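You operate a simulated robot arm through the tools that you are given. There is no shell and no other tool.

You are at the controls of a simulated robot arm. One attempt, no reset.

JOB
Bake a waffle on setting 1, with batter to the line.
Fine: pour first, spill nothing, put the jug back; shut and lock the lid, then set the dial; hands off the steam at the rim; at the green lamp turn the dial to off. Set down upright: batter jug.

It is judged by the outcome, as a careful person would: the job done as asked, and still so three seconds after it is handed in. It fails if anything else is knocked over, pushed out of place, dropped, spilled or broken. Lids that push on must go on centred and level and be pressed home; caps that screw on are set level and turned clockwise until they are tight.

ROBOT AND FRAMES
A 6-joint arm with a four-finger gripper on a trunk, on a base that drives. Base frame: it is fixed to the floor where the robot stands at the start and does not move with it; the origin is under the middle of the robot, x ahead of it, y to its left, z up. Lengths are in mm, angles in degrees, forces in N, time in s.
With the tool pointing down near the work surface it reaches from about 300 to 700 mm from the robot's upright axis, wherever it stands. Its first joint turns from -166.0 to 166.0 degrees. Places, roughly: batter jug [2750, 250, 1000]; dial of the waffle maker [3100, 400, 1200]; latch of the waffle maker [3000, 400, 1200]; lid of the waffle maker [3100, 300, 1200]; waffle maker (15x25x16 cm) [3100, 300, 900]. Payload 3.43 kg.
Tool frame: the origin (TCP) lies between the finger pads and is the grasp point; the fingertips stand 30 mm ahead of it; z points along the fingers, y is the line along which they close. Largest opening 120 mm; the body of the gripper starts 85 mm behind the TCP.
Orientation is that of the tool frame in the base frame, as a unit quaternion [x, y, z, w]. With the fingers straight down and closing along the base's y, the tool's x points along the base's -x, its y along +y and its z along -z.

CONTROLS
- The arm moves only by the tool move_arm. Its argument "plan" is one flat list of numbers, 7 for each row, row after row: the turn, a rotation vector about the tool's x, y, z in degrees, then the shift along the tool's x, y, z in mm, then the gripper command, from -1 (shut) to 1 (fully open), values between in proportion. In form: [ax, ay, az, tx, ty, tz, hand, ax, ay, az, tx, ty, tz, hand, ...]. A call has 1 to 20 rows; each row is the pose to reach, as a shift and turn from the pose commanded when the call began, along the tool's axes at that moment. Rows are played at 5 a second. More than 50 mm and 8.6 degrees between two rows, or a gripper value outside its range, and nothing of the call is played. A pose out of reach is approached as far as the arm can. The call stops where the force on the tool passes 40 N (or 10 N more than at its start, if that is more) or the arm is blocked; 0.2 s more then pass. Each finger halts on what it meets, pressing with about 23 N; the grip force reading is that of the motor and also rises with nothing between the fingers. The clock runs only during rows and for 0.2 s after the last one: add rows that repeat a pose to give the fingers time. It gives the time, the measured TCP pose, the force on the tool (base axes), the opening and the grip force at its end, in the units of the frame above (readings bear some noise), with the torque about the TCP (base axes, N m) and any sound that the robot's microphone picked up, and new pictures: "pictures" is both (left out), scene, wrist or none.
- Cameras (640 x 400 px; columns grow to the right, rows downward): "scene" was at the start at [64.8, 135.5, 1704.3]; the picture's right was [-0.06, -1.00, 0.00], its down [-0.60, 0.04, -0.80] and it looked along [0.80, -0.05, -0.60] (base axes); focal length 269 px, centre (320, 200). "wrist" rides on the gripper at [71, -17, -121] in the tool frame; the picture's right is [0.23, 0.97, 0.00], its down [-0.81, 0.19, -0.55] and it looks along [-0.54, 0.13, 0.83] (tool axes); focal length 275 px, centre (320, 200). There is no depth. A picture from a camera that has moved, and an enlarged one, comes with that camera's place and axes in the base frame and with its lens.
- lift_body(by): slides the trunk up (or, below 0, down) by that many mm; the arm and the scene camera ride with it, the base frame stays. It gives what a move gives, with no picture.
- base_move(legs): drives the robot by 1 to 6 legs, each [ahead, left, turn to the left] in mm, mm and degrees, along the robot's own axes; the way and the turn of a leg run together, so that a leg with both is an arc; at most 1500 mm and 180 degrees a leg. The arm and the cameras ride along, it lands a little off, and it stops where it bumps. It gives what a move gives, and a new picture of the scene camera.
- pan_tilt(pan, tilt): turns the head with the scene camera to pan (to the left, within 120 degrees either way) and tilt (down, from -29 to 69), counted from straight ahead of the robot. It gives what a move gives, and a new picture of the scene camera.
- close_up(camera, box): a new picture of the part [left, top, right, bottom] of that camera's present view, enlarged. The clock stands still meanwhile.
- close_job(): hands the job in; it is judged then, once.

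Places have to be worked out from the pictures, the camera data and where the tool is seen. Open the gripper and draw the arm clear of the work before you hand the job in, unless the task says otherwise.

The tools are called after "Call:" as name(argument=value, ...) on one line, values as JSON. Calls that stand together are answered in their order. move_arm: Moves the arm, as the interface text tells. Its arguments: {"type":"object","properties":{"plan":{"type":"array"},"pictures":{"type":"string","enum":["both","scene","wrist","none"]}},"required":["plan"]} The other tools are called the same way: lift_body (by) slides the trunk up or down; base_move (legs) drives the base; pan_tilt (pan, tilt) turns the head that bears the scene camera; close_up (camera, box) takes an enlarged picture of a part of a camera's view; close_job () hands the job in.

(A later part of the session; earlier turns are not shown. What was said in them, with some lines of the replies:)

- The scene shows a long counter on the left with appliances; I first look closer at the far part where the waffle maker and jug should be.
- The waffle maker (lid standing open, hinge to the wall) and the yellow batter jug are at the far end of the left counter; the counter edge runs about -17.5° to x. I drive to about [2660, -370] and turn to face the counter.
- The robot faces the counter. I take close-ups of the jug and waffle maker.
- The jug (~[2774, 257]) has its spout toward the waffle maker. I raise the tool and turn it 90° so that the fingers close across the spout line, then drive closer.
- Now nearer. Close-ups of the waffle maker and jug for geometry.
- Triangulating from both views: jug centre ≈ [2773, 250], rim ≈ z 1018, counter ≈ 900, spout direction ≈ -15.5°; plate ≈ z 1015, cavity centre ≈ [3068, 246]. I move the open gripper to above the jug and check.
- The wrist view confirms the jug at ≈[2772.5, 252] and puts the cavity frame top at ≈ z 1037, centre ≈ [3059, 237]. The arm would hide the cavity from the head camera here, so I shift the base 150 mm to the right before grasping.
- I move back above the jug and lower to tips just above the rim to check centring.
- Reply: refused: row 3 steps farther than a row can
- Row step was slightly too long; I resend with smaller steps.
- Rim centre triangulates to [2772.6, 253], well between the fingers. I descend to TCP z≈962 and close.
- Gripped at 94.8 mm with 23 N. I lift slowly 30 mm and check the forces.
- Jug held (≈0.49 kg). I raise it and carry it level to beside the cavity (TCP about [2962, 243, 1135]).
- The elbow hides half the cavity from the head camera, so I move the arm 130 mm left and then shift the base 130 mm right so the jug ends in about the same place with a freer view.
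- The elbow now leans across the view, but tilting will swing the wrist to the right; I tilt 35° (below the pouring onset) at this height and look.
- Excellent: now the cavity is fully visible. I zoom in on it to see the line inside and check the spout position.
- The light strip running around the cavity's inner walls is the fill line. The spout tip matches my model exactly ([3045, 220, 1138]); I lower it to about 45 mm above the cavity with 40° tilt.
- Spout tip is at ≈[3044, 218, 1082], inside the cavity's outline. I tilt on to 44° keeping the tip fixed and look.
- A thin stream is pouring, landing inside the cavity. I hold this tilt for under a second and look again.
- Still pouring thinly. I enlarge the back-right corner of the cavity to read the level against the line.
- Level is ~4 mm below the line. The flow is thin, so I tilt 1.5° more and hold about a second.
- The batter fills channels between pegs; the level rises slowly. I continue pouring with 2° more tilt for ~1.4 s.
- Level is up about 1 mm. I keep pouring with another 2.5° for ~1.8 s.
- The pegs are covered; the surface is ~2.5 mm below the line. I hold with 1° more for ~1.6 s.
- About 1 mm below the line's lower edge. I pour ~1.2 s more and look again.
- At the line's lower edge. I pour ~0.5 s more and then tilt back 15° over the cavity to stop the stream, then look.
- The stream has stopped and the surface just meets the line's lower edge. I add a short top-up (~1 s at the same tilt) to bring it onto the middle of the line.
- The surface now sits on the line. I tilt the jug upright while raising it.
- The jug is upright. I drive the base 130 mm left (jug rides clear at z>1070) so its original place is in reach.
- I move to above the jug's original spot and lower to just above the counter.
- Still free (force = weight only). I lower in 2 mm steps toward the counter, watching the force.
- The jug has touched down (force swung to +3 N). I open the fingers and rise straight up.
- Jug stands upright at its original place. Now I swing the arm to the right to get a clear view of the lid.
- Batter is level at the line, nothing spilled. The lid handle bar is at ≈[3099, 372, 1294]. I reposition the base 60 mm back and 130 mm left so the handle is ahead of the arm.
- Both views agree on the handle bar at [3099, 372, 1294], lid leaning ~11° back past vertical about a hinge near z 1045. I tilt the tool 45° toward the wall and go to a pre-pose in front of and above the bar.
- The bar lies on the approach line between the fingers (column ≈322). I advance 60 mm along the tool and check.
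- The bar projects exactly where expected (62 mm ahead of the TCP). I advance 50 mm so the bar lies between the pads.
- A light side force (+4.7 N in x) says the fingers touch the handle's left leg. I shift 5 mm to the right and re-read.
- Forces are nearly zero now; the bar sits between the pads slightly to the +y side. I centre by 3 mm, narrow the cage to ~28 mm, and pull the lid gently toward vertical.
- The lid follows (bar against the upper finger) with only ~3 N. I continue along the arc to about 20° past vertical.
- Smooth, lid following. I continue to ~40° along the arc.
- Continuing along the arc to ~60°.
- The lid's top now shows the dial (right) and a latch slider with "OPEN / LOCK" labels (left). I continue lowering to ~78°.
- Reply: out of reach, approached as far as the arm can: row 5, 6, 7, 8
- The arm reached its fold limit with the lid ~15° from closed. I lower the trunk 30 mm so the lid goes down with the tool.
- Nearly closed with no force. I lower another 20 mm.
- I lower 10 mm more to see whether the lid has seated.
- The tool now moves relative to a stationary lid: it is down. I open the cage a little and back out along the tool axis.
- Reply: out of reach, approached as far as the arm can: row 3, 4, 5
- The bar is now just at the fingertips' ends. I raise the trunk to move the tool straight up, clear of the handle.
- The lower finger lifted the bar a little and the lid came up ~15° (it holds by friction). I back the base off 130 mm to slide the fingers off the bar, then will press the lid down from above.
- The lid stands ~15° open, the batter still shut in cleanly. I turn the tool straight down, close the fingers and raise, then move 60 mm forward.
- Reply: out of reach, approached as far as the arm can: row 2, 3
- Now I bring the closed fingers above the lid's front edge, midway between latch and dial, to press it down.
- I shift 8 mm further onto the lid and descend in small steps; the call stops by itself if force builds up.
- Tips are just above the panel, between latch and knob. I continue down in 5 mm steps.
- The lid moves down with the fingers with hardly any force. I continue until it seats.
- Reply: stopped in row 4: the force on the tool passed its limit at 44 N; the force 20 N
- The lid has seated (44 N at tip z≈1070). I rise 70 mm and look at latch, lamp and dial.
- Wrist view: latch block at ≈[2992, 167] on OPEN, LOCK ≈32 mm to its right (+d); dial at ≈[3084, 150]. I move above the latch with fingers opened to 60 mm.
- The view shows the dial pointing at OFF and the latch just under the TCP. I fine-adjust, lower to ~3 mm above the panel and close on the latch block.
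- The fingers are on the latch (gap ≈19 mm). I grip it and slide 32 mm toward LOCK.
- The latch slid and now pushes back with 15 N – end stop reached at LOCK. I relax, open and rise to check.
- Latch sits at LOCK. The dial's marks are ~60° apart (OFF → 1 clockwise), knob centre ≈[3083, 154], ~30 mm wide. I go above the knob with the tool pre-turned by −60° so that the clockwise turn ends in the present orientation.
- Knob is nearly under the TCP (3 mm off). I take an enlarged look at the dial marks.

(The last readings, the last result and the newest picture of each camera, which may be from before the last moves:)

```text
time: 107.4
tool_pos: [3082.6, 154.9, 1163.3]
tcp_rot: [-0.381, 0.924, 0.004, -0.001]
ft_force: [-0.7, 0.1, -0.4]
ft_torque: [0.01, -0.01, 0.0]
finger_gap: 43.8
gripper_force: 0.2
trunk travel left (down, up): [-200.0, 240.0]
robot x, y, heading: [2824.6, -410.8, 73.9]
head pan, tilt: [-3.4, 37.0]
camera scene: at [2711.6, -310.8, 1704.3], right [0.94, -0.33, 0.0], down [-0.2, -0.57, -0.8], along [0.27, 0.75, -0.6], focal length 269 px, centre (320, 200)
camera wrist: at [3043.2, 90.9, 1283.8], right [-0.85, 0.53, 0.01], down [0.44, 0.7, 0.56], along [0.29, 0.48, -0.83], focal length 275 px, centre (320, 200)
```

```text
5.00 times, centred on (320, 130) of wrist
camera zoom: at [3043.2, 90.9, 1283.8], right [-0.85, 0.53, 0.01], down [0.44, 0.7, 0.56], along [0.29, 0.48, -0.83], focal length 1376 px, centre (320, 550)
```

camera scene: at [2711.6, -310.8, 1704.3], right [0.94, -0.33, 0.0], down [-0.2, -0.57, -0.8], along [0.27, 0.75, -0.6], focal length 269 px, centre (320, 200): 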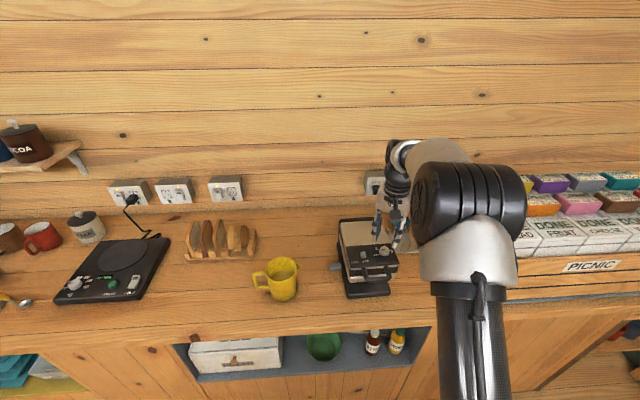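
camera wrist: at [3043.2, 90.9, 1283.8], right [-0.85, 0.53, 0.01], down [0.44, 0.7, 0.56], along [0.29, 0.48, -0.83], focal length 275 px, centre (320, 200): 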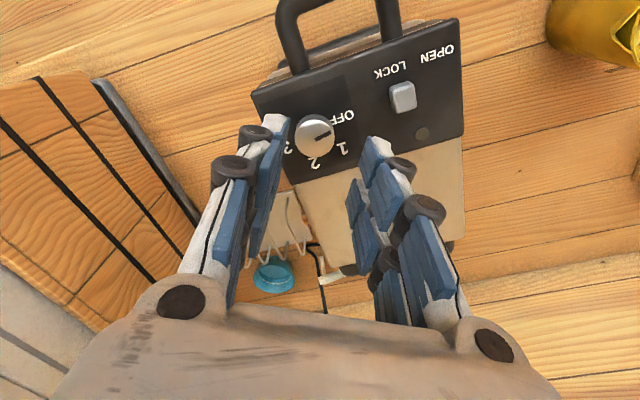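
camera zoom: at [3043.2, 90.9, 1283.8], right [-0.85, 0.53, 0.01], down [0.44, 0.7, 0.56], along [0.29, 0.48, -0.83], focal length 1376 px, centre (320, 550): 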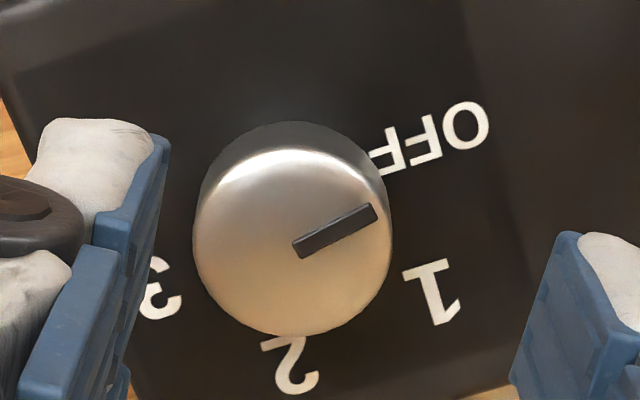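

Marks are spaced ~60°. I centre 3 mm, descend over the knob and grip it.

Call:
move_arm(plan=[0, 0, 0, 0, -3, 20, -0.27, 0, 0, 0, 0, -3, 40, -0.27, 0, 0, 0, 0, -3, 52, -0.27, 0, 0, 0, 0, -3, 58, -0.27, 0, 0, 0, 0, -3, 58, -0.27, 0, 0, 0, 0, -3, 58, -0.5, 0, 0, 0, 0, -3, 58, -1, 0, 0, 0, 0, -3, 58, -1, 0, 0, 0, 0, -3, 58, -1])

Call:
close_up(camera="scene", box=[330, 200, 426, 260])

```text
time: 109.4
tool_pos: [3085.7, 153.5, 1105.7]
tcp_rot: [-0.38, 0.925, 0.003, 0.0]
ft_force: [3.0, -2.2, -0.1]
ft_torque: [-0.11, -0.21, 0.01]
finger_gap: 29.0
gripper_force: 22.8
trunk travel left (down, up): [-200.0, 240.0]
robot x, y, heading: [2819.0, -413.8, 74.0]
head pan, tilt: [-3.4, 37.0]
camera scene: at [2712.1, -311.2, 1704.3], right [0.94, -0.33, 0.0], down [-0.2, -0.57, -0.8], along [0.27, 0.75, -0.6], focal length 269 px, centre (320, 200)
camera wrist: at [3045.4, 89.0, 1225.0], right [-0.85, 0.53, 0.01], down [0.44, 0.7, 0.56], along [0.29, 0.48, -0.83], focal length 275 px, centre (320, 200)
```

scene: 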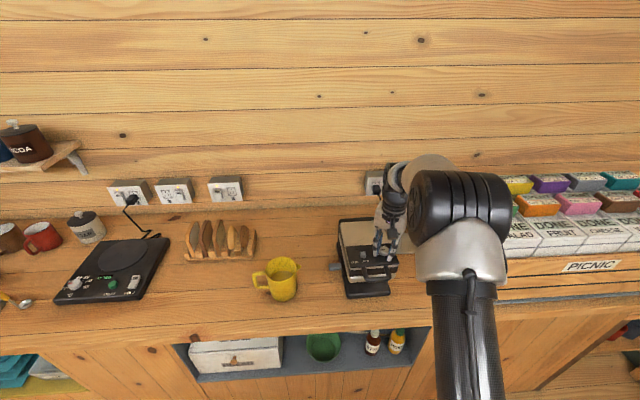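
wrist: 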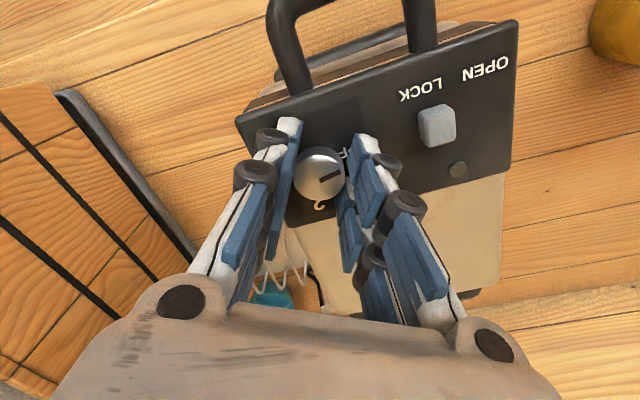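

```text
6.67 times, centred on (378, 230) of scene
camera zoom: at [2712.1, -311.2, 1704.3], right [0.94, -0.33, 0.0], down [-0.2, -0.57, -0.8], along [0.27, 0.75, -0.6], focal length 1793 px, centre (-67, 0)
```

zoom: 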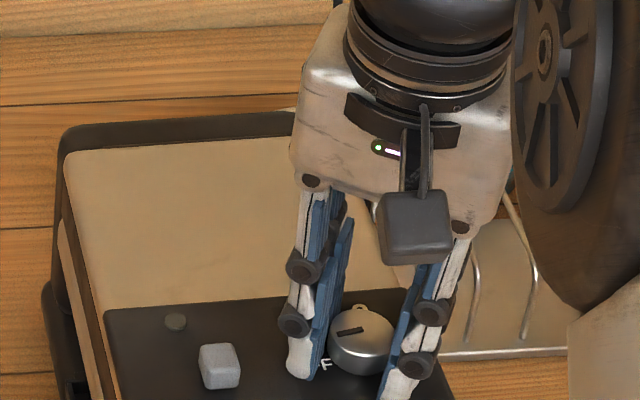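

Knob gripped (29 mm). I turn it 60° clockwise.

Call:
move_arm(plan=[0, 0, 6, 0, 0, 0, -1, 0, 0, 12, 0, 0, 0, -1, 0, 0, 18, 0, 0, 0, -1, 0, 0, 24, 0, 0, 0, -1, 0, 0, 30, 0, 0, 0, -1, 0, 0, 36, 0, 0, 0, -1, 0, 0, 42, 0, 0, 0, -1, 0, 0, 48, 0, 0, 0, -1, 0, 0, 54, 0, 0, 0, -1, 0, 0, 60, 0, 0, 0, -1, 0, 0, 60, 0, 0, 0, -1])

Call:
close_up(camera="scene", box=[330, 200, 426, 260])

```text
time: 111.8
tool_pos: [3084.0, 154.3, 1105.1]
tcp_rot: [0.134, 0.991, 0.005, -0.002]
ft_force: [-4.5, 10.7, 0.1]
ft_torque: [0.38, 0.12, 0.01]
finger_gap: 28.6
gripper_force: 23.1
trunk travel left (down, up): [-200.0, 240.0]
robot x, y, heading: [2826.3, -414.9, 74.1]
head pan, tilt: [-3.4, 37.0]
camera scene: at [2711.0, -309.1, 1704.1], right [0.94, -0.33, 0.0], down [-0.2, -0.57, -0.8], along [0.27, 0.75, -0.6], focal length 269 px, centre (320, 200)
camera wrist: at [3010.8, 156.0, 1225.4], right [0.04, 1.0, 0.01], down [0.83, -0.03, 0.55], along [0.55, -0.01, -0.83], focal length 275 px, centre (320, 200)
```

scene: 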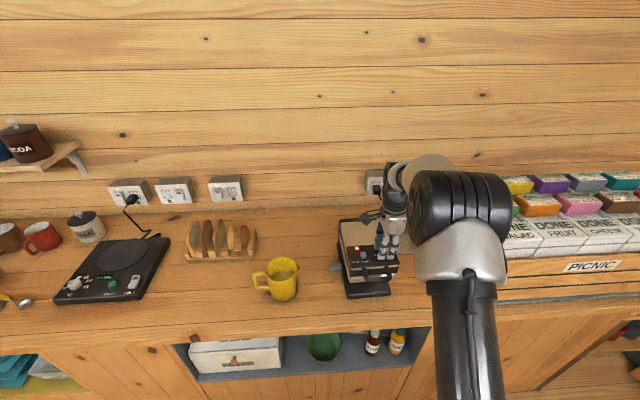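
wrist: 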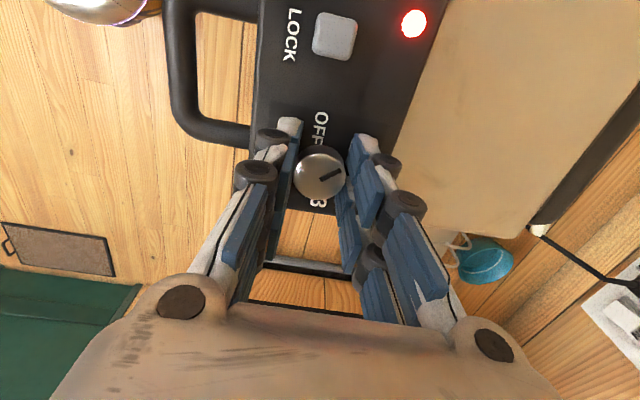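

```text
6.67 times, centred on (378, 230) of scene
camera zoom: at [2711.0, -309.1, 1704.1], right [0.94, -0.33, 0.0], down [-0.2, -0.57, -0.8], along [0.27, 0.75, -0.6], focal length 1793 px, centre (-67, 0)
```

zoom: 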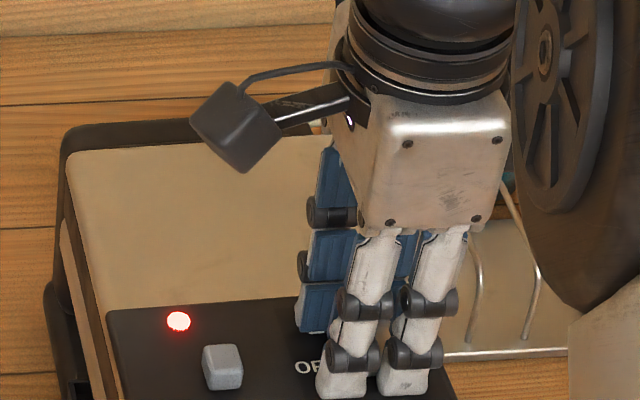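

The red lamp is on. I release the knob, rise straight up and check that it points at 1.

Call:
move_arm(plan=[0, 0, 0, 0, 0, 0, -0.5, 0, 0, 0, 0, 0, 0, -0.27, 0, 0, 0, 0, 0, 0, -0.27, 0, 0, 0, 0, 0, -15, -0.27, 0, 0, 0, 0, 0, -40, -0.27, 0, 0, 0, 0, 0, -70, -0.27, 0, 0, 0, 0, 0, -100, -0.27])

Call:
close_up(camera="wrist", box=[240, 60, 400, 160])

Call:
close_up(camera="scene", box=[330, 200, 426, 300])

```text
time: 113.4
tool_pos: [3084.2, 152.4, 1206.9]
tcp_rot: [0.134, 0.991, 0.004, -0.003]
ft_force: [0.1, 0.2, 0.8]
ft_torque: [-0.01, 0.02, 0.01]
finger_gap: 43.6
gripper_force: 0.0
trunk travel left (down, up): [-200.0, 240.0]
robot x, y, heading: [2827.5, -415.0, 74.1]
head pan, tilt: [-3.4, 37.0]
camera scene: at [2711.5, -311.3, 1704.3], right [0.94, -0.33, 0.0], down [-0.2, -0.57, -0.8], along [0.27, 0.75, -0.6], focal length 269 px, centre (320, 200)
camera wrist: at [3011.2, 154.1, 1326.9], right [0.03, 1.0, 0.01], down [0.83, -0.03, 0.55], along [0.55, -0.01, -0.83], focal length 275 px, centre (320, 200)
```

scene: 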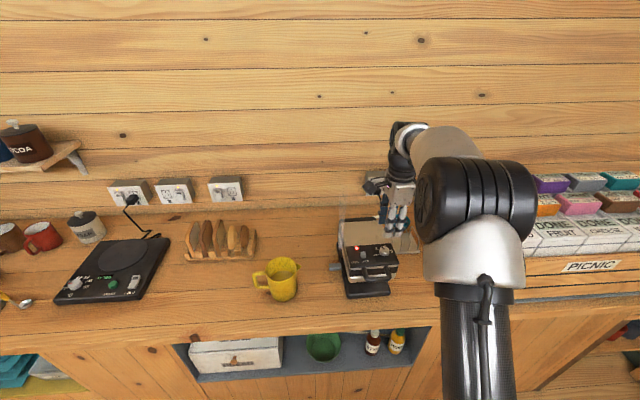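
wrist: 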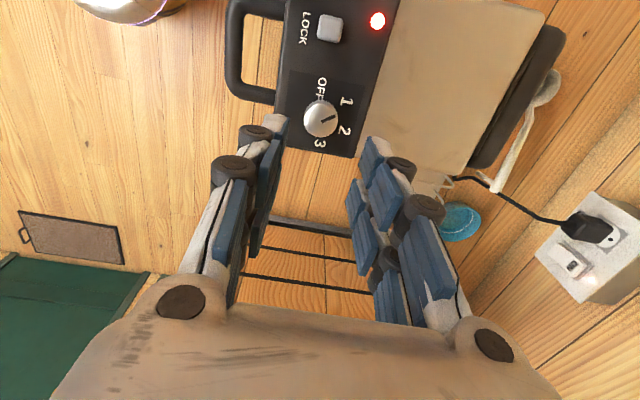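

```text
4.00 times, centred on (320, 110) of wrist
camera zoom: at [3011.2, 154.1, 1326.9], right [0.03, 1.0, 0.01], down [0.83, -0.03, 0.55], along [0.55, -0.01, -0.83], focal length 1101 px, centre (320, 560)
```

zoom: 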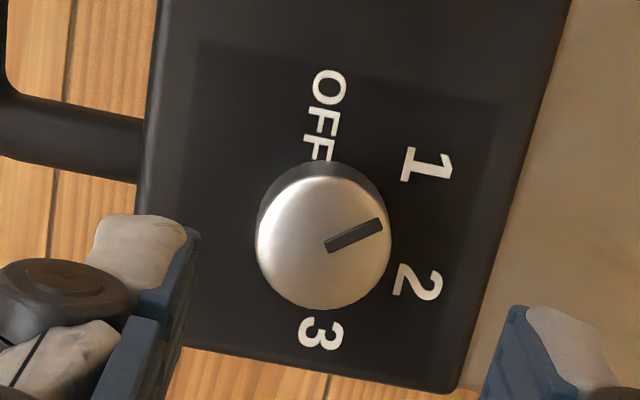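

```text
4.00 times, centred on (378, 250) of scene
camera zoom: at [2711.5, -311.3, 1704.3], right [0.94, -0.33, 0.0], down [-0.2, -0.57, -0.8], along [0.27, 0.75, -0.6], focal length 1076 px, centre (88, 0)
```

zoom: 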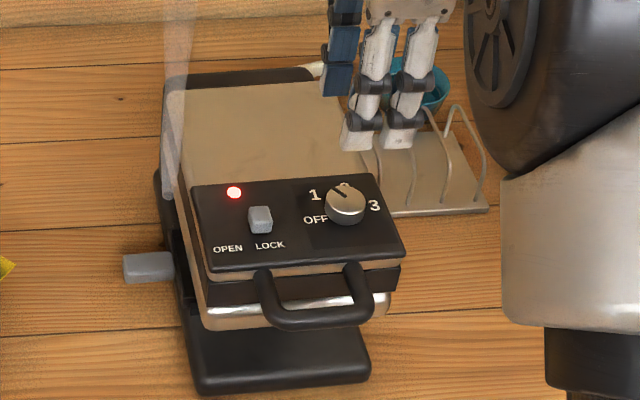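

The dial points at 1, the red lamp glows, and steam rises at the left rim — away from the dial. I draw back toward the robot and wait.

Call:
move_arm(plan=[0, 0, 0, 0, -30, -10, -0.27, 0, 0, 0, 0, -60, -20, -0.27, 0, 0, 0, 0, -80, -20, -0.27, 0, 0, 0, 0, -80, -20, -0.27, 0, 0, 0, 0, -80, -20, -0.27, 0, 0, 0, 0, -80, -20, -0.27, 0, 0, 0, 0, -80, -20, -0.27, 0, 0, 0, 0, -80, -20, -0.27, 0, 0, 0, 0, -80, -20, -0.27, 0, 0, 0, 0, -80, -20, -0.27, 0, 0, 0, 0, -80, -20, -0.27, 0, 0, 0, 0, -80, -20, -0.27, 0, 0, 0, 0, -80, -20, -0.27], pictures="wrist")

Call:
close_up(camera="scene", box=[330, 180, 442, 300])

```text
time: 116.2
tool_pos: [3062.5, 75.1, 1225.6]
tcp_rot: [0.134, 0.991, 0.003, -0.003]
ft_force: [0.2, -0.2, 0.1]
ft_torque: [0.03, 0.01, 0.0]
finger_gap: 43.9
gripper_force: 0.1
trunk travel left (down, up): [-200.0, 240.0]
robot x, y, heading: [2826.7, -411.0, 74.3]
head pan, tilt: [-3.4, 37.0]
camera wrist: at [2988.9, 75.9, 1345.4], right [0.03, 1.0, 0.01], down [0.83, -0.03, 0.55], along [0.55, -0.01, -0.83], focal length 275 px, centre (320, 200)
```

wrist: 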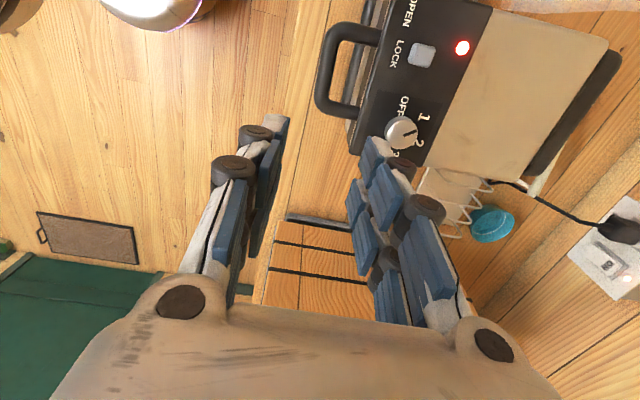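

```text
3.33 times, centred on (386, 240) of scene
camera zoom: at [2711.7, -310.8, 1704.3], right [0.94, -0.33, 0.0], down [-0.2, -0.57, -0.8], along [0.27, 0.75, -0.6], focal length 896 px, centre (100, 67)
```

zoom: 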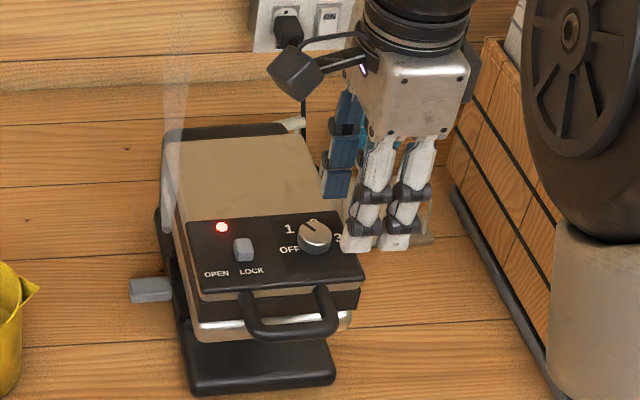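

Still red. I hover above the knob (clear of the left-side steam) with fingers open, ready to act, and keep watching.

Call:
move_arm(plan=[0, 0, 0, 0, 30, 0, -0.27, 0, 0, 0, 0, 60, 20, -0.27, 0, 0, 0, 0, 82, 50, -0.27, 0, 0, 0, 0, 82, 75, -0.27, 0, 0, 0, 0, 82, 75, -0.27, 0, 0, 0, 0, 82, 75, -0.27, 0, 0, 0, 0, 82, 75, -0.27, 0, 0, 0, 0, 82, 75, -0.27, 0, 0, 0, 0, 82, 75, -0.27, 0, 0, 0, 0, 82, 75, -0.27, 0, 0, 0, 0, 82, 75, -0.27], pictures="both")

```text
time: 118.6
tool_pos: [3086.8, 152.8, 1154.2]
tcp_rot: [0.133, 0.991, 0.004, -0.002]
ft_force: [-0.3, 0.2, 0.1]
ft_torque: [0.01, -0.02, 0.02]
finger_gap: 43.5
gripper_force: 0.1
trunk travel left (down, up): [-200.0, 240.0]
robot x, y, heading: [2823.8, -415.6, 73.9]
head pan, tilt: [-3.4, 37.0]
camera scene: at [2711.7, -310.8, 1704.3], right [0.94, -0.33, 0.0], down [-0.2, -0.57, -0.8], along [0.27, 0.75, -0.6], focal length 269 px, centre (320, 200)
camera wrist: at [3012.6, 153.8, 1274.4], right [0.03, 1.0, 0.01], down [0.83, -0.03, 0.55], along [0.55, -0.01, -0.83], focal length 275 px, centre (320, 200)
```

scene: 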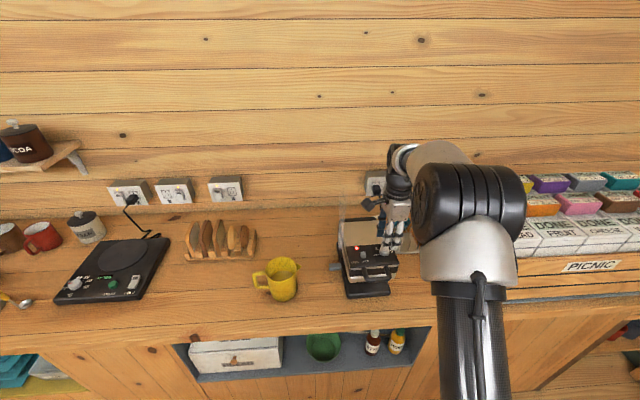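
wrist: 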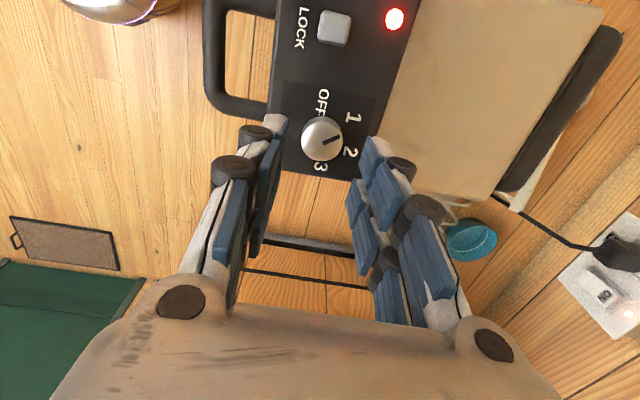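

Lamp still red; knob well centred under the TCP. I wait in place.

Call:
move_arm(plan=[0, 0, 0, 0, 0, 0, -0.27, 0, 0, 0, 0, 0, 0, -0.27, 0, 0, 0, 0, 0, 0, -0.27, 0, 0, 0, 0, 0, 0, -0.27, 0, 0, 0, 0, 0, 0, -0.27, 0, 0, 0, 0, 0, 0, -0.27, 0, 0, 0, 0, 0, 0, -0.27, 0, 0, 0, 0, 0, 0, -0.27, 0, 0, 0, 0, 0, 0, -0.27, 0, 0, 0, 0, 0, 0, -0.27], pictures="wrist")

```text
time: 120.8
tool_pos: [3086.5, 151.5, 1154.8]
tcp_rot: [0.133, 0.991, 0.003, -0.003]
ft_force: [-0.3, -0.3, 1.1]
ft_torque: [0.0, -0.01, -0.02]
finger_gap: 44.0
gripper_force: 0.0
trunk travel left (down, up): [-200.0, 240.0]
robot x, y, heading: [2824.3, -410.7, 74.1]
head pan, tilt: [-3.4, 37.0]
camera wrist: at [3012.6, 153.8, 1274.4], right [0.03, 1.0, 0.01], down [0.83, -0.03, 0.55], along [0.55, -0.01, -0.83], focal length 275 px, centre (320, 200)
```

wrist: 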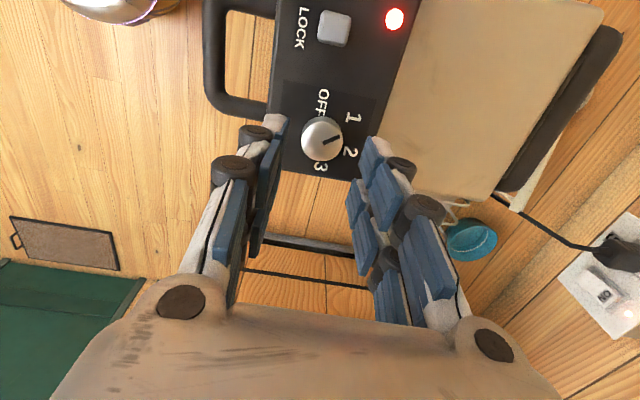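

Still red; I keep waiting.

Call:
move_arm(plan=[0, 0, 0, 0, 0, 0, -0.27, 0, 0, 0, 0, 0, 0, -0.27, 0, 0, 0, 0, 0, 0, -0.27, 0, 0, 0, 0, 0, 0, -0.27, 0, 0, 0, 0, 0, 0, -0.27, 0, 0, 0, 0, 0, 0, -0.27, 0, 0, 0, 0, 0, 0, -0.27, 0, 0, 0, 0, 0, 0, -0.27, 0, 0, 0, 0, 0, 0, -0.27, 0, 0, 0, 0, 0, 0, -0.27], pictures="wrist")

```text
time: 123.0
tool_pos: [3086.6, 151.9, 1154.7]
tcp_rot: [0.132, 0.991, 0.004, -0.002]
ft_force: [1.1, 0.8, 0.8]
ft_torque: [-0.02, -0.01, 0.0]
finger_gap: 43.7
gripper_force: 0.1
trunk travel left (down, up): [-200.0, 240.0]
robot x, y, heading: [2825.8, -415.0, 74.0]
head pan, tilt: [-3.4, 37.0]
camera wrist: at [3012.6, 153.8, 1274.4], right [0.03, 1.0, 0.01], down [0.83, -0.03, 0.55], along [0.55, -0.01, -0.83], focal length 275 px, centre (320, 200)
```

wrist: 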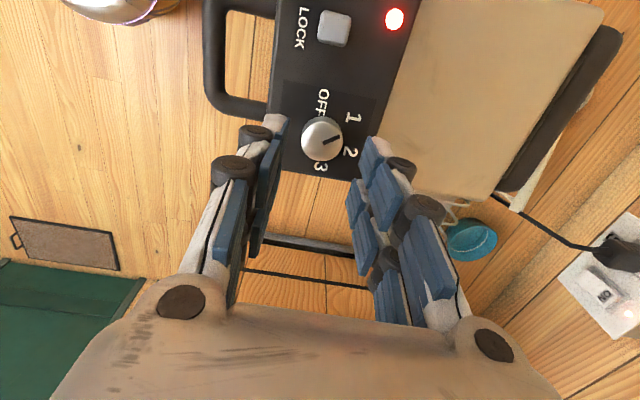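

Still red; waiting on.

Call:
move_arm(plan=[0, 0, 0, 0, 0, 0, -0.27, 0, 0, 0, 0, 0, 0, -0.27, 0, 0, 0, 0, 0, 0, -0.27, 0, 0, 0, 0, 0, 0, -0.27, 0, 0, 0, 0, 0, 0, -0.27, 0, 0, 0, 0, 0, 0, -0.27, 0, 0, 0, 0, 0, 0, -0.27, 0, 0, 0, 0, 0, 0, -0.27, 0, 0, 0, 0, 0, 0, -0.27, 0, 0, 0, 0, 0, 0, -0.27], pictures="wrist")

```text
time: 125.2
tool_pos: [3086.9, 153.3, 1153.8]
tcp_rot: [0.133, 0.991, 0.004, -0.002]
ft_force: [1.1, 0.2, 0.1]
ft_torque: [0.03, -0.01, -0.02]
finger_gap: 43.7
gripper_force: 0.0
trunk travel left (down, up): [-200.0, 240.0]
robot x, y, heading: [2826.8, -409.4, 74.0]
head pan, tilt: [-3.4, 37.0]
camera wrist: at [3012.6, 153.8, 1274.4], right [0.03, 1.0, 0.01], down [0.83, -0.03, 0.55], along [0.55, -0.01, -0.83], focal length 275 px, centre (320, 200)
```

wrist: 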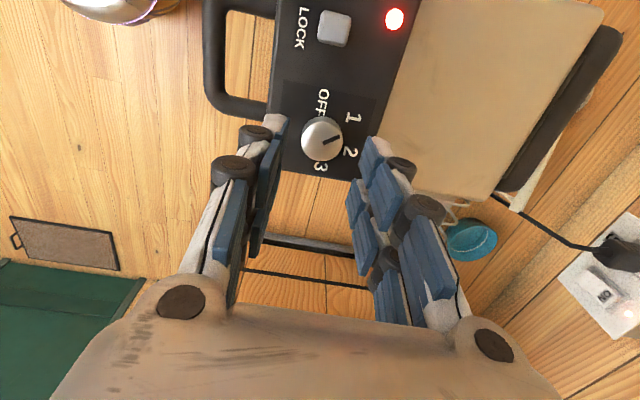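

Still red; waiting on.

Call:
move_arm(plan=[0, 0, 0, 0, 0, 0, -0.27, 0, 0, 0, 0, 0, 0, -0.27, 0, 0, 0, 0, 0, 0, -0.27, 0, 0, 0, 0, 0, 0, -0.27, 0, 0, 0, 0, 0, 0, -0.27, 0, 0, 0, 0, 0, 0, -0.27, 0, 0, 0, 0, 0, 0, -0.27, 0, 0, 0, 0, 0, 0, -0.27, 0, 0, 0, 0, 0, 0, -0.27, 0, 0, 0, 0, 0, 0, -0.27], pictures="wrist")

```text
time: 127.4
tool_pos: [3085.4, 152.1, 1154.3]
tcp_rot: [0.133, 0.991, 0.003, -0.002]
ft_force: [0.1, -0.2, -0.5]
ft_torque: [-0.01, -0.02, 0.01]
finger_gap: 43.7
gripper_force: 0.1
trunk travel left (down, up): [-200.0, 240.0]
robot x, y, heading: [2821.0, -414.9, 74.0]
head pan, tilt: [-3.4, 37.0]
camera wrist: at [3012.6, 153.8, 1274.4], right [0.03, 1.0, 0.01], down [0.83, -0.03, 0.55], along [0.55, -0.01, -0.83], focal length 275 px, centre (320, 200)
```

wrist: 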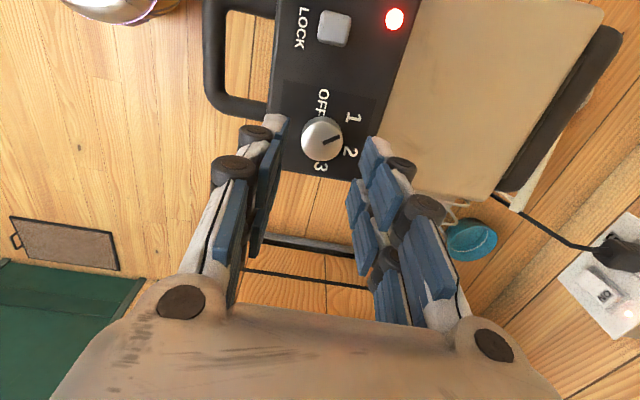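

Still red; waiting ~3 s more.

Call:
move_arm(plan=[0, 0, 0, 0, 0, 0, -0.27, 0, 0, 0, 0, 0, 0, -0.27, 0, 0, 0, 0, 0, 0, -0.27, 0, 0, 0, 0, 0, 0, -0.27, 0, 0, 0, 0, 0, 0, -0.27, 0, 0, 0, 0, 0, 0, -0.27, 0, 0, 0, 0, 0, 0, -0.27, 0, 0, 0, 0, 0, 0, -0.27, 0, 0, 0, 0, 0, 0, -0.27, 0, 0, 0, 0, 0, 0, -0.27, 0, 0, 0, 0, 0, 0, -0.27, 0, 0, 0, 0, 0, 0, -0.27, 0, 0, 0, 0, 0, 0, -0.27, 0, 0, 0, 0, 0, 0, -0.27], pictures="wrist")

```text
time: 130.4
tool_pos: [3086.1, 152.6, 1153.9]
tcp_rot: [0.134, 0.991, 0.003, -0.003]
ft_force: [-0.1, 0.1, 0.8]
ft_torque: [-0.04, 0.03, 0.0]
finger_gap: 43.9
gripper_force: 0.1
trunk travel left (down, up): [-200.0, 240.0]
robot x, y, heading: [2824.7, -413.6, 74.2]
head pan, tilt: [-3.4, 37.0]
camera wrist: at [3012.6, 153.8, 1274.4], right [0.03, 1.0, 0.01], down [0.83, -0.03, 0.55], along [0.55, -0.01, -0.83], focal length 275 px, centre (320, 200)
```

wrist: 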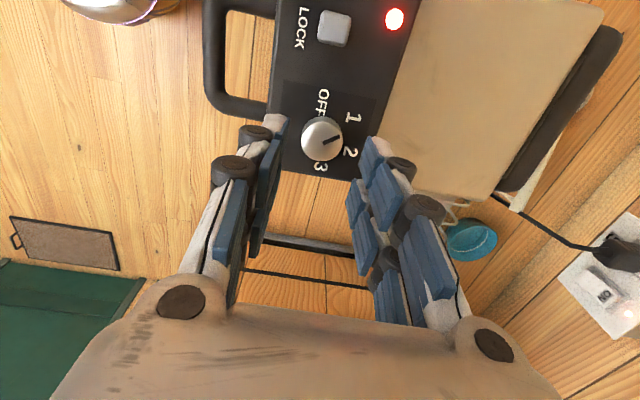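

Still red; waiting.

Call:
move_arm(plan=[0, 0, 0, 0, 0, 0, -0.27, 0, 0, 0, 0, 0, 0, -0.27, 0, 0, 0, 0, 0, 0, -0.27, 0, 0, 0, 0, 0, 0, -0.27, 0, 0, 0, 0, 0, 0, -0.27, 0, 0, 0, 0, 0, 0, -0.27, 0, 0, 0, 0, 0, 0, -0.27, 0, 0, 0, 0, 0, 0, -0.27, 0, 0, 0, 0, 0, 0, -0.27, 0, 0, 0, 0, 0, 0, -0.27, 0, 0, 0, 0, 0, 0, -0.27, 0, 0, 0, 0, 0, 0, -0.27, 0, 0, 0, 0, 0, 0, -0.27, 0, 0, 0, 0, 0, 0, -0.27], pictures="wrist")

```text
time: 133.4
tool_pos: [3086.3, 153.0, 1154.6]
tcp_rot: [0.133, 0.991, 0.004, -0.002]
ft_force: [1.1, 0.3, 0.0]
ft_torque: [0.02, 0.02, 0.01]
finger_gap: 43.7
gripper_force: 0.1
trunk travel left (down, up): [-200.0, 240.0]
robot x, y, heading: [2821.9, -412.2, 73.8]
head pan, tilt: [-3.4, 37.0]
camera wrist: at [3012.6, 153.8, 1274.4], right [0.03, 1.0, 0.01], down [0.83, -0.03, 0.55], along [0.55, -0.01, -0.83], focal length 275 px, centre (320, 200)
```

wrist: 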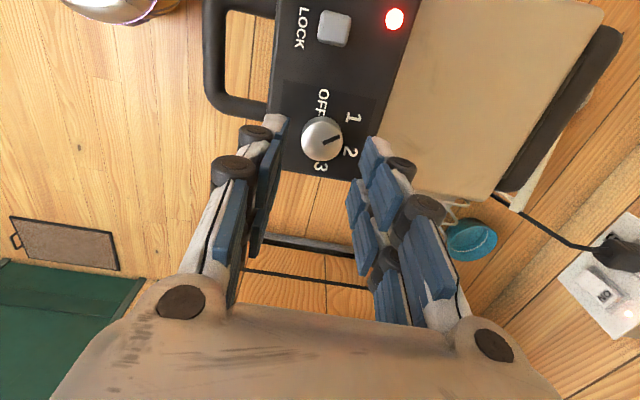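

Still red; waiting.

Call:
move_arm(plan=[0, 0, 0, 0, 0, 0, -0.27, 0, 0, 0, 0, 0, 0, -0.27, 0, 0, 0, 0, 0, 0, -0.27, 0, 0, 0, 0, 0, 0, -0.27, 0, 0, 0, 0, 0, 0, -0.27, 0, 0, 0, 0, 0, 0, -0.27, 0, 0, 0, 0, 0, 0, -0.27, 0, 0, 0, 0, 0, 0, -0.27, 0, 0, 0, 0, 0, 0, -0.27, 0, 0, 0, 0, 0, 0, -0.27, 0, 0, 0, 0, 0, 0, -0.27, 0, 0, 0, 0, 0, 0, -0.27, 0, 0, 0, 0, 0, 0, -0.27, 0, 0, 0, 0, 0, 0, -0.27], pictures="wrist")

```text
time: 136.4
tool_pos: [3086.4, 152.2, 1153.7]
tcp_rot: [0.133, 0.991, 0.003, -0.002]
ft_force: [-0.5, -0.1, 0.5]
ft_torque: [0.04, 0.01, 0.03]
finger_gap: 43.9
gripper_force: 0.0
trunk travel left (down, up): [-200.0, 240.0]
robot x, y, heading: [2823.1, -411.2, 73.8]
head pan, tilt: [-3.4, 37.0]
camera wrist: at [3012.6, 153.8, 1274.4], right [0.03, 1.0, 0.01], down [0.83, -0.03, 0.55], along [0.55, -0.01, -0.83], focal length 275 px, centre (320, 200)
```

wrist: 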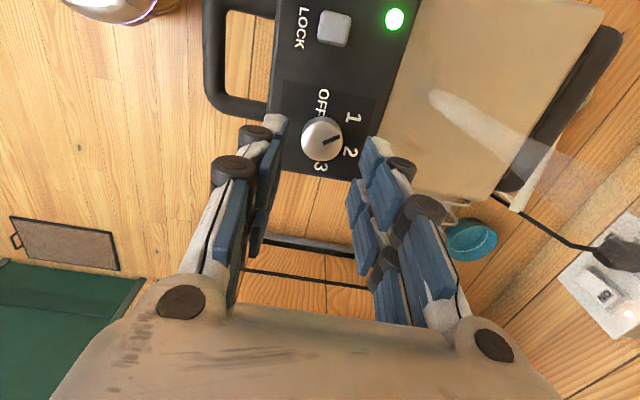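

The lamp is green. There is also a new wisp of steam; I check quickly (clock stands still) where it rises before reaching for the knob.

Call:
close_up(camera="scene", box=[320, 160, 448, 300])

Call:
close_up(camera="wrist", box=[240, 0, 560, 200])

```text
2.86 times, centred on (384, 230) of scene
camera zoom: at [2711.7, -310.8, 1704.3], right [0.94, -0.33, 0.0], down [-0.2, -0.57, -0.8], along [0.27, 0.75, -0.6], focal length 768 px, centre (137, 114)
```

zoom: 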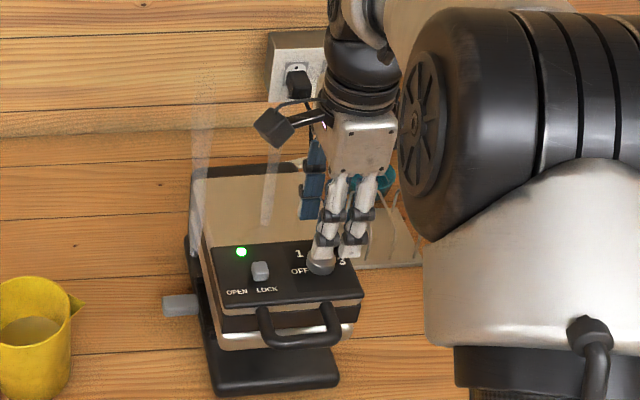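

```text
2.00 times, centred on (400, 100) of wrist
camera zoom: at [3012.6, 153.8, 1274.4], right [0.03, 1.0, 0.01], down [0.83, -0.03, 0.55], along [0.55, -0.01, -0.83], focal length 551 px, centre (160, 400)
```

zoom: 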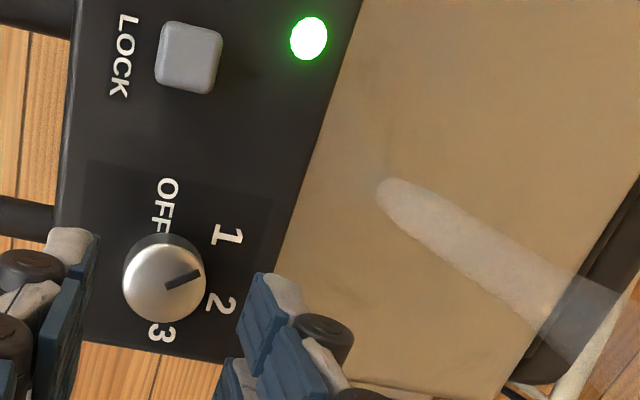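

The steam rises at the left rim and mid-lid, both clear of the knob. I descend, grip the knob and turn it 60° counter-clockwise back to OFF.

Call:
move_arm(plan=[0, 0, 0, 0, 0, 20, -0.27, 0, 0, 0, 0, 0, 40, -0.27, 0, 0, 0, 0, 0, 49, -0.27, 0, 0, 0, 0, 0, 49, -0.5, 0, 0, 0, 0, 0, 49, -1, 0, 0, 0, 0, 0, 49, -1, 0, 0, -7.5, 0, 0, 49, -1, 0, 0, -15, 0, 0, 49, -1, 0, 0, -22.5, 0, 0, 49, -1, 0, 0, -30, 0, 0, 49, -1, 0, 0, -37.5, 0, 0, 49, -1, 0, 0, -45, 0, 0, 49, -1, 0, 0, -52.5, 0, 0, 49, -1, 0, 0, -60, 0, 0, 49, -1, 0, 0, -60, 0, 0, 49, -1])

Call:
close_up(camera="wrist", box=[220, 90, 476, 250])

```text
time: 139.6
tool_pos: [3087.0, 154.4, 1104.9]
tcp_rot: [-0.382, 0.924, 0.007, 0.002]
ft_force: [11.2, 1.4, 29.8]
ft_torque: [-0.38, -0.36, 0.03]
finger_gap: 28.6
gripper_force: 22.9
trunk travel left (down, up): [-200.0, 240.0]
robot x, y, heading: [2827.6, -413.1, 74.0]
head pan, tilt: [-3.4, 37.0]
camera scene: at [2712.2, -313.5, 1704.5], right [0.94, -0.33, 0.0], down [-0.2, -0.57, -0.8], along [0.27, 0.75, -0.6], focal length 269 px, centre (320, 200)
camera wrist: at [3046.5, 89.1, 1223.8], right [-0.85, 0.53, 0.01], down [0.44, 0.7, 0.56], along [0.29, 0.48, -0.83], focal length 275 px, centre (320, 200)
```

scene: 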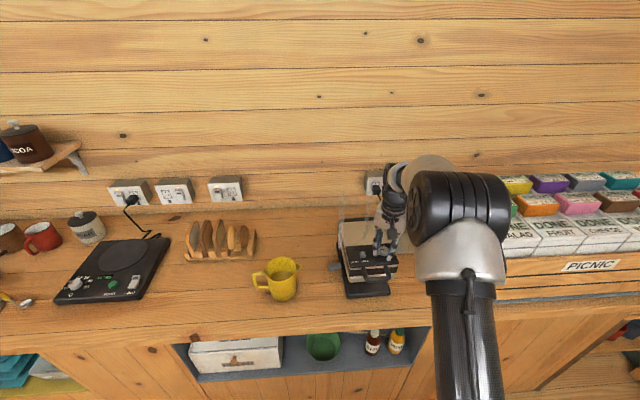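
wrist: 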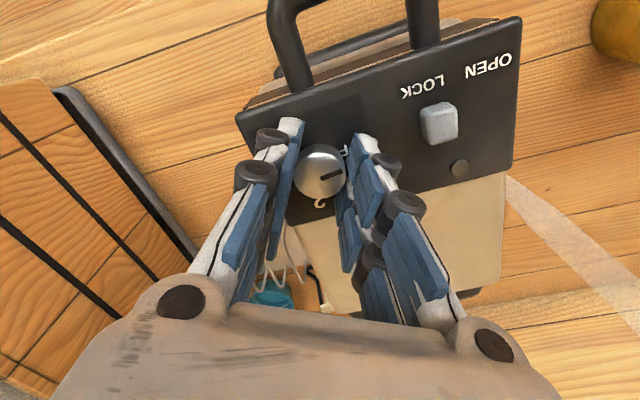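

```text
2.50 times, centred on (348, 170) of wrist
camera zoom: at [3046.5, 89.1, 1223.8], right [-0.85, 0.53, 0.01], down [0.44, 0.7, 0.56], along [0.29, 0.48, -0.83], focal length 688 px, centre (250, 275)
```

zoom: 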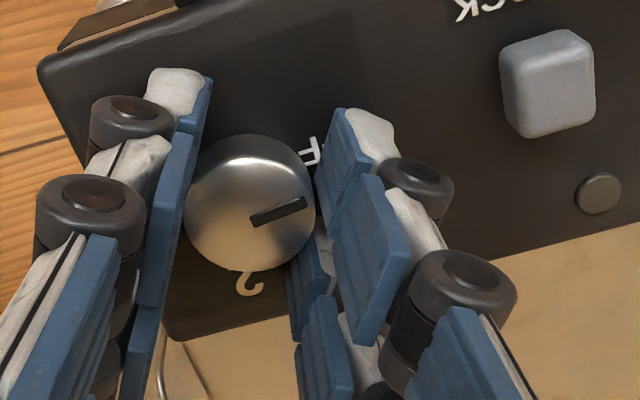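

The lamp has gone out: dial is at OFF. I open and rise straight up, then pull back.

Call:
move_arm(plan=[0, 0, 0, 0, 0, -1, -0.5, 0, 0, 0, 0, 0, -2, -0.27, 0, 0, 0, 0, 0, -2, -0.27, 0, 0, 0, 0, 0, -15, -0.27, 0, 0, 0, 0, 0, -40, -0.27, 0, 0, 0, 0, 0, -70, -0.27, 0, 0, 0, 0, 0, -100, -0.27, 0, 0, 0, 0, 0, -100, -0.27])

Call:
close_up(camera="wrist", box=[240, 50, 400, 150])

Call:
close_up(camera="scene", box=[320, 180, 448, 300])

```text
time: 141.4
tool_pos: [3082.6, 154.9, 1200.1]
tcp_rot: [-0.381, 0.925, 0.004, 0.0]
ft_force: [0.2, -0.7, 0.5]
ft_torque: [-0.03, -0.02, 0.01]
finger_gap: 44.0
gripper_force: 0.1
trunk travel left (down, up): [-200.0, 240.0]
robot x, y, heading: [2826.8, -413.5, 73.9]
head pan, tilt: [-3.4, 37.0]
camera scene: at [2711.9, -310.5, 1704.2], right [0.94, -0.33, 0.0], down [-0.2, -0.57, -0.8], along [0.27, 0.75, -0.6], focal length 269 px, centre (320, 200)
camera wrist: at [3045.0, 92.0, 1320.3], right [-0.85, 0.53, 0.01], down [0.44, 0.7, 0.56], along [0.29, 0.48, -0.83], focal length 275 px, centre (320, 200)
```

scene: 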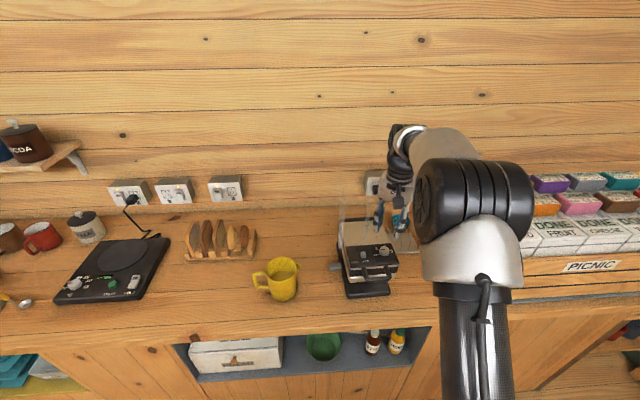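
wrist: 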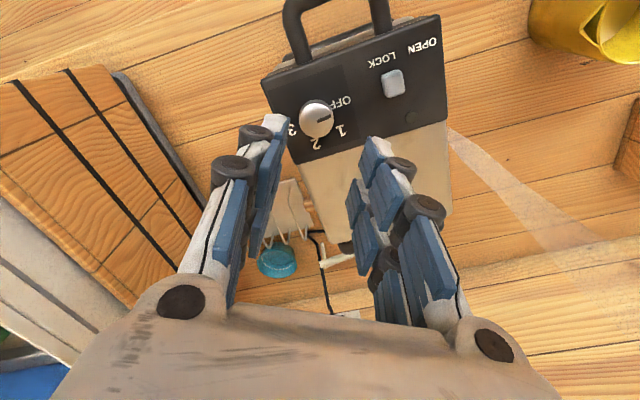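

```text
4.00 times, centred on (320, 100) of wrist
camera zoom: at [3045.0, 92.0, 1320.3], right [-0.85, 0.53, 0.01], down [0.44, 0.7, 0.56], along [0.29, 0.48, -0.83], focal length 1101 px, centre (320, 600)
```

zoom: 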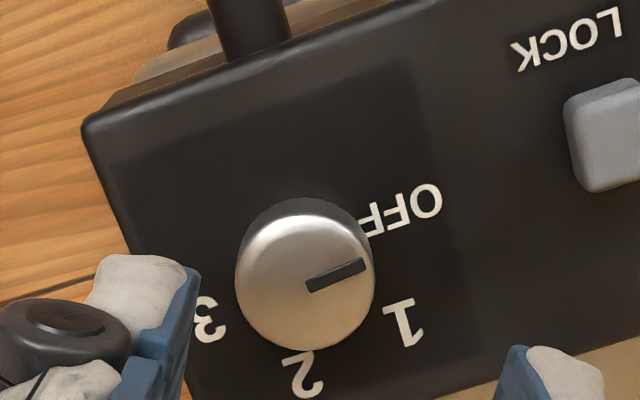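

```text
3.33 times, centred on (384, 240) of scene
camera zoom: at [2711.9, -310.5, 1704.2], right [0.94, -0.33, 0.0], down [-0.2, -0.57, -0.8], along [0.27, 0.75, -0.6], focal length 896 px, centre (107, 67)
```

zoom: 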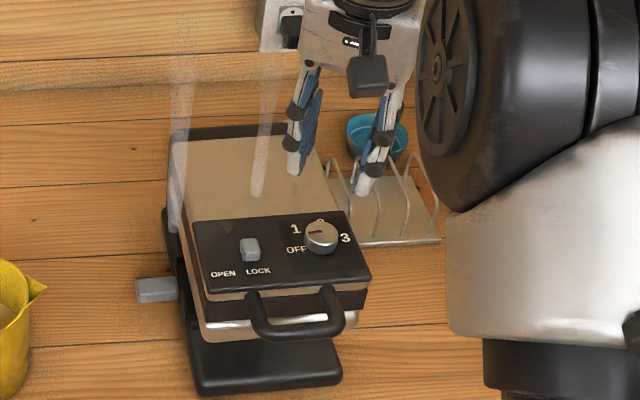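

Dial at OFF, lamp out, latch at LOCK, lid shut. I draw the arm back toward the robot and open the gripper.

Call:
move_arm(plan=[0, 0, 0, 26, -15, -15, 0, 0, 0, 0, 52, -30, -30, 0.5, 0, 0, 0, 78, -45, -45, 1, 0, 0, 0, 104, -59, -60, 1, 0, 0, 0, 130, -74, -60, 1, 0, 0, 0, 130, -74, -60, 1], pictures="none")

Call:
base_move(legs=[[-150, 0, 0]])

Call:
close_up(camera="scene", box=[240, 170, 440, 310])

```text
time: 142.8
tool_pos: [3044.4, 10.5, 1257.6]
tcp_rot: [-0.381, 0.925, 0.004, 0.0]
ft_force: [1.4, 0.1, 0.2]
ft_torque: [-0.05, -0.01, -0.01]
finger_gap: 119.9
gripper_force: 0.0
trunk travel left (down, up): [-200.0, 240.0]
robot x, y, heading: [2822.6, -414.7, 74.1]
head pan, tilt: [-3.4, 37.0]
```

```text
time: 144.2
tool_pos: [3003.6, -136.1, 1260.7]
tcp_rot: [-0.38, 0.925, 0.005, 0.001]
ft_force: [0.3, 0.4, -0.2]
ft_torque: [0.06, 0.0, -0.01]
finger_gap: 120.1
gripper_force: 0.1
trunk travel left (down, up): [-200.0, 240.0]
robot x, y, heading: [2779.4, -555.9, 74.0]
head pan, tilt: [-3.4, 37.0]
camera scene: at [2669.6, -457.4, 1704.3], right [0.94, -0.33, 0.0], down [-0.2, -0.57, -0.8], along [0.27, 0.75, -0.6], focal length 269 px, centre (320, 200)
```

scene: 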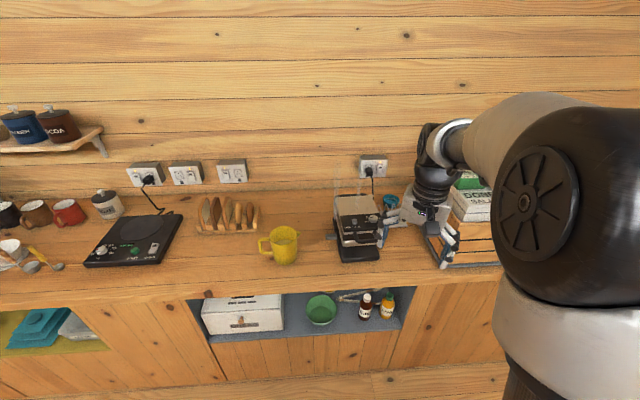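

```text
2.86 times, centred on (340, 240) of scene
camera zoom: at [2669.6, -457.4, 1704.3], right [0.94, -0.33, 0.0], down [-0.2, -0.57, -0.8], along [0.27, 0.75, -0.6], focal length 768 px, centre (263, 86)
```

zoom: 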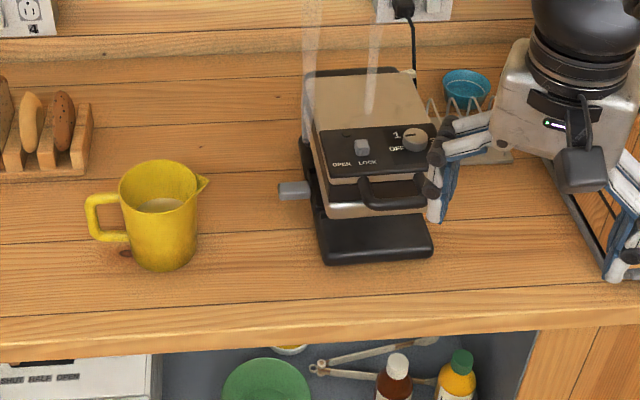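

All in order: jug upright in its place, counter clean, lid shut and locked, dial OFF, gripper open and clear. I hand the job in.

Call:
close_job()

```text
The job is handed in.
```

The waffle is baked on setting 1 and the job is handed in. I left the waffle inside, with the lid still shut and locked.

- **Batter:** I poured to the fill line in the cavity, ending about half a millimetre below the middle of the line. I saw no spill. The jug is back upright where it stood.
- **Lid and latch:** The lid lifted about 15° when I first let go of the handle. I pressed it down until it seated, then slid the latch to LOCK before touching the dial.
- **Baking:** I turned the dial to 1 and waited for the green lamp. The dial was at OFF about three seconds after I saw it.
- **Steam:** It rose at the left rim and mid-lid. I kept the gripper to the right-hand side, by the dial.

My fingers briefly pressed the lid handle sideways when I first reached for it. I did not see the waffle maker move from its place. At the end the gripper was open and drawn back from the counter.
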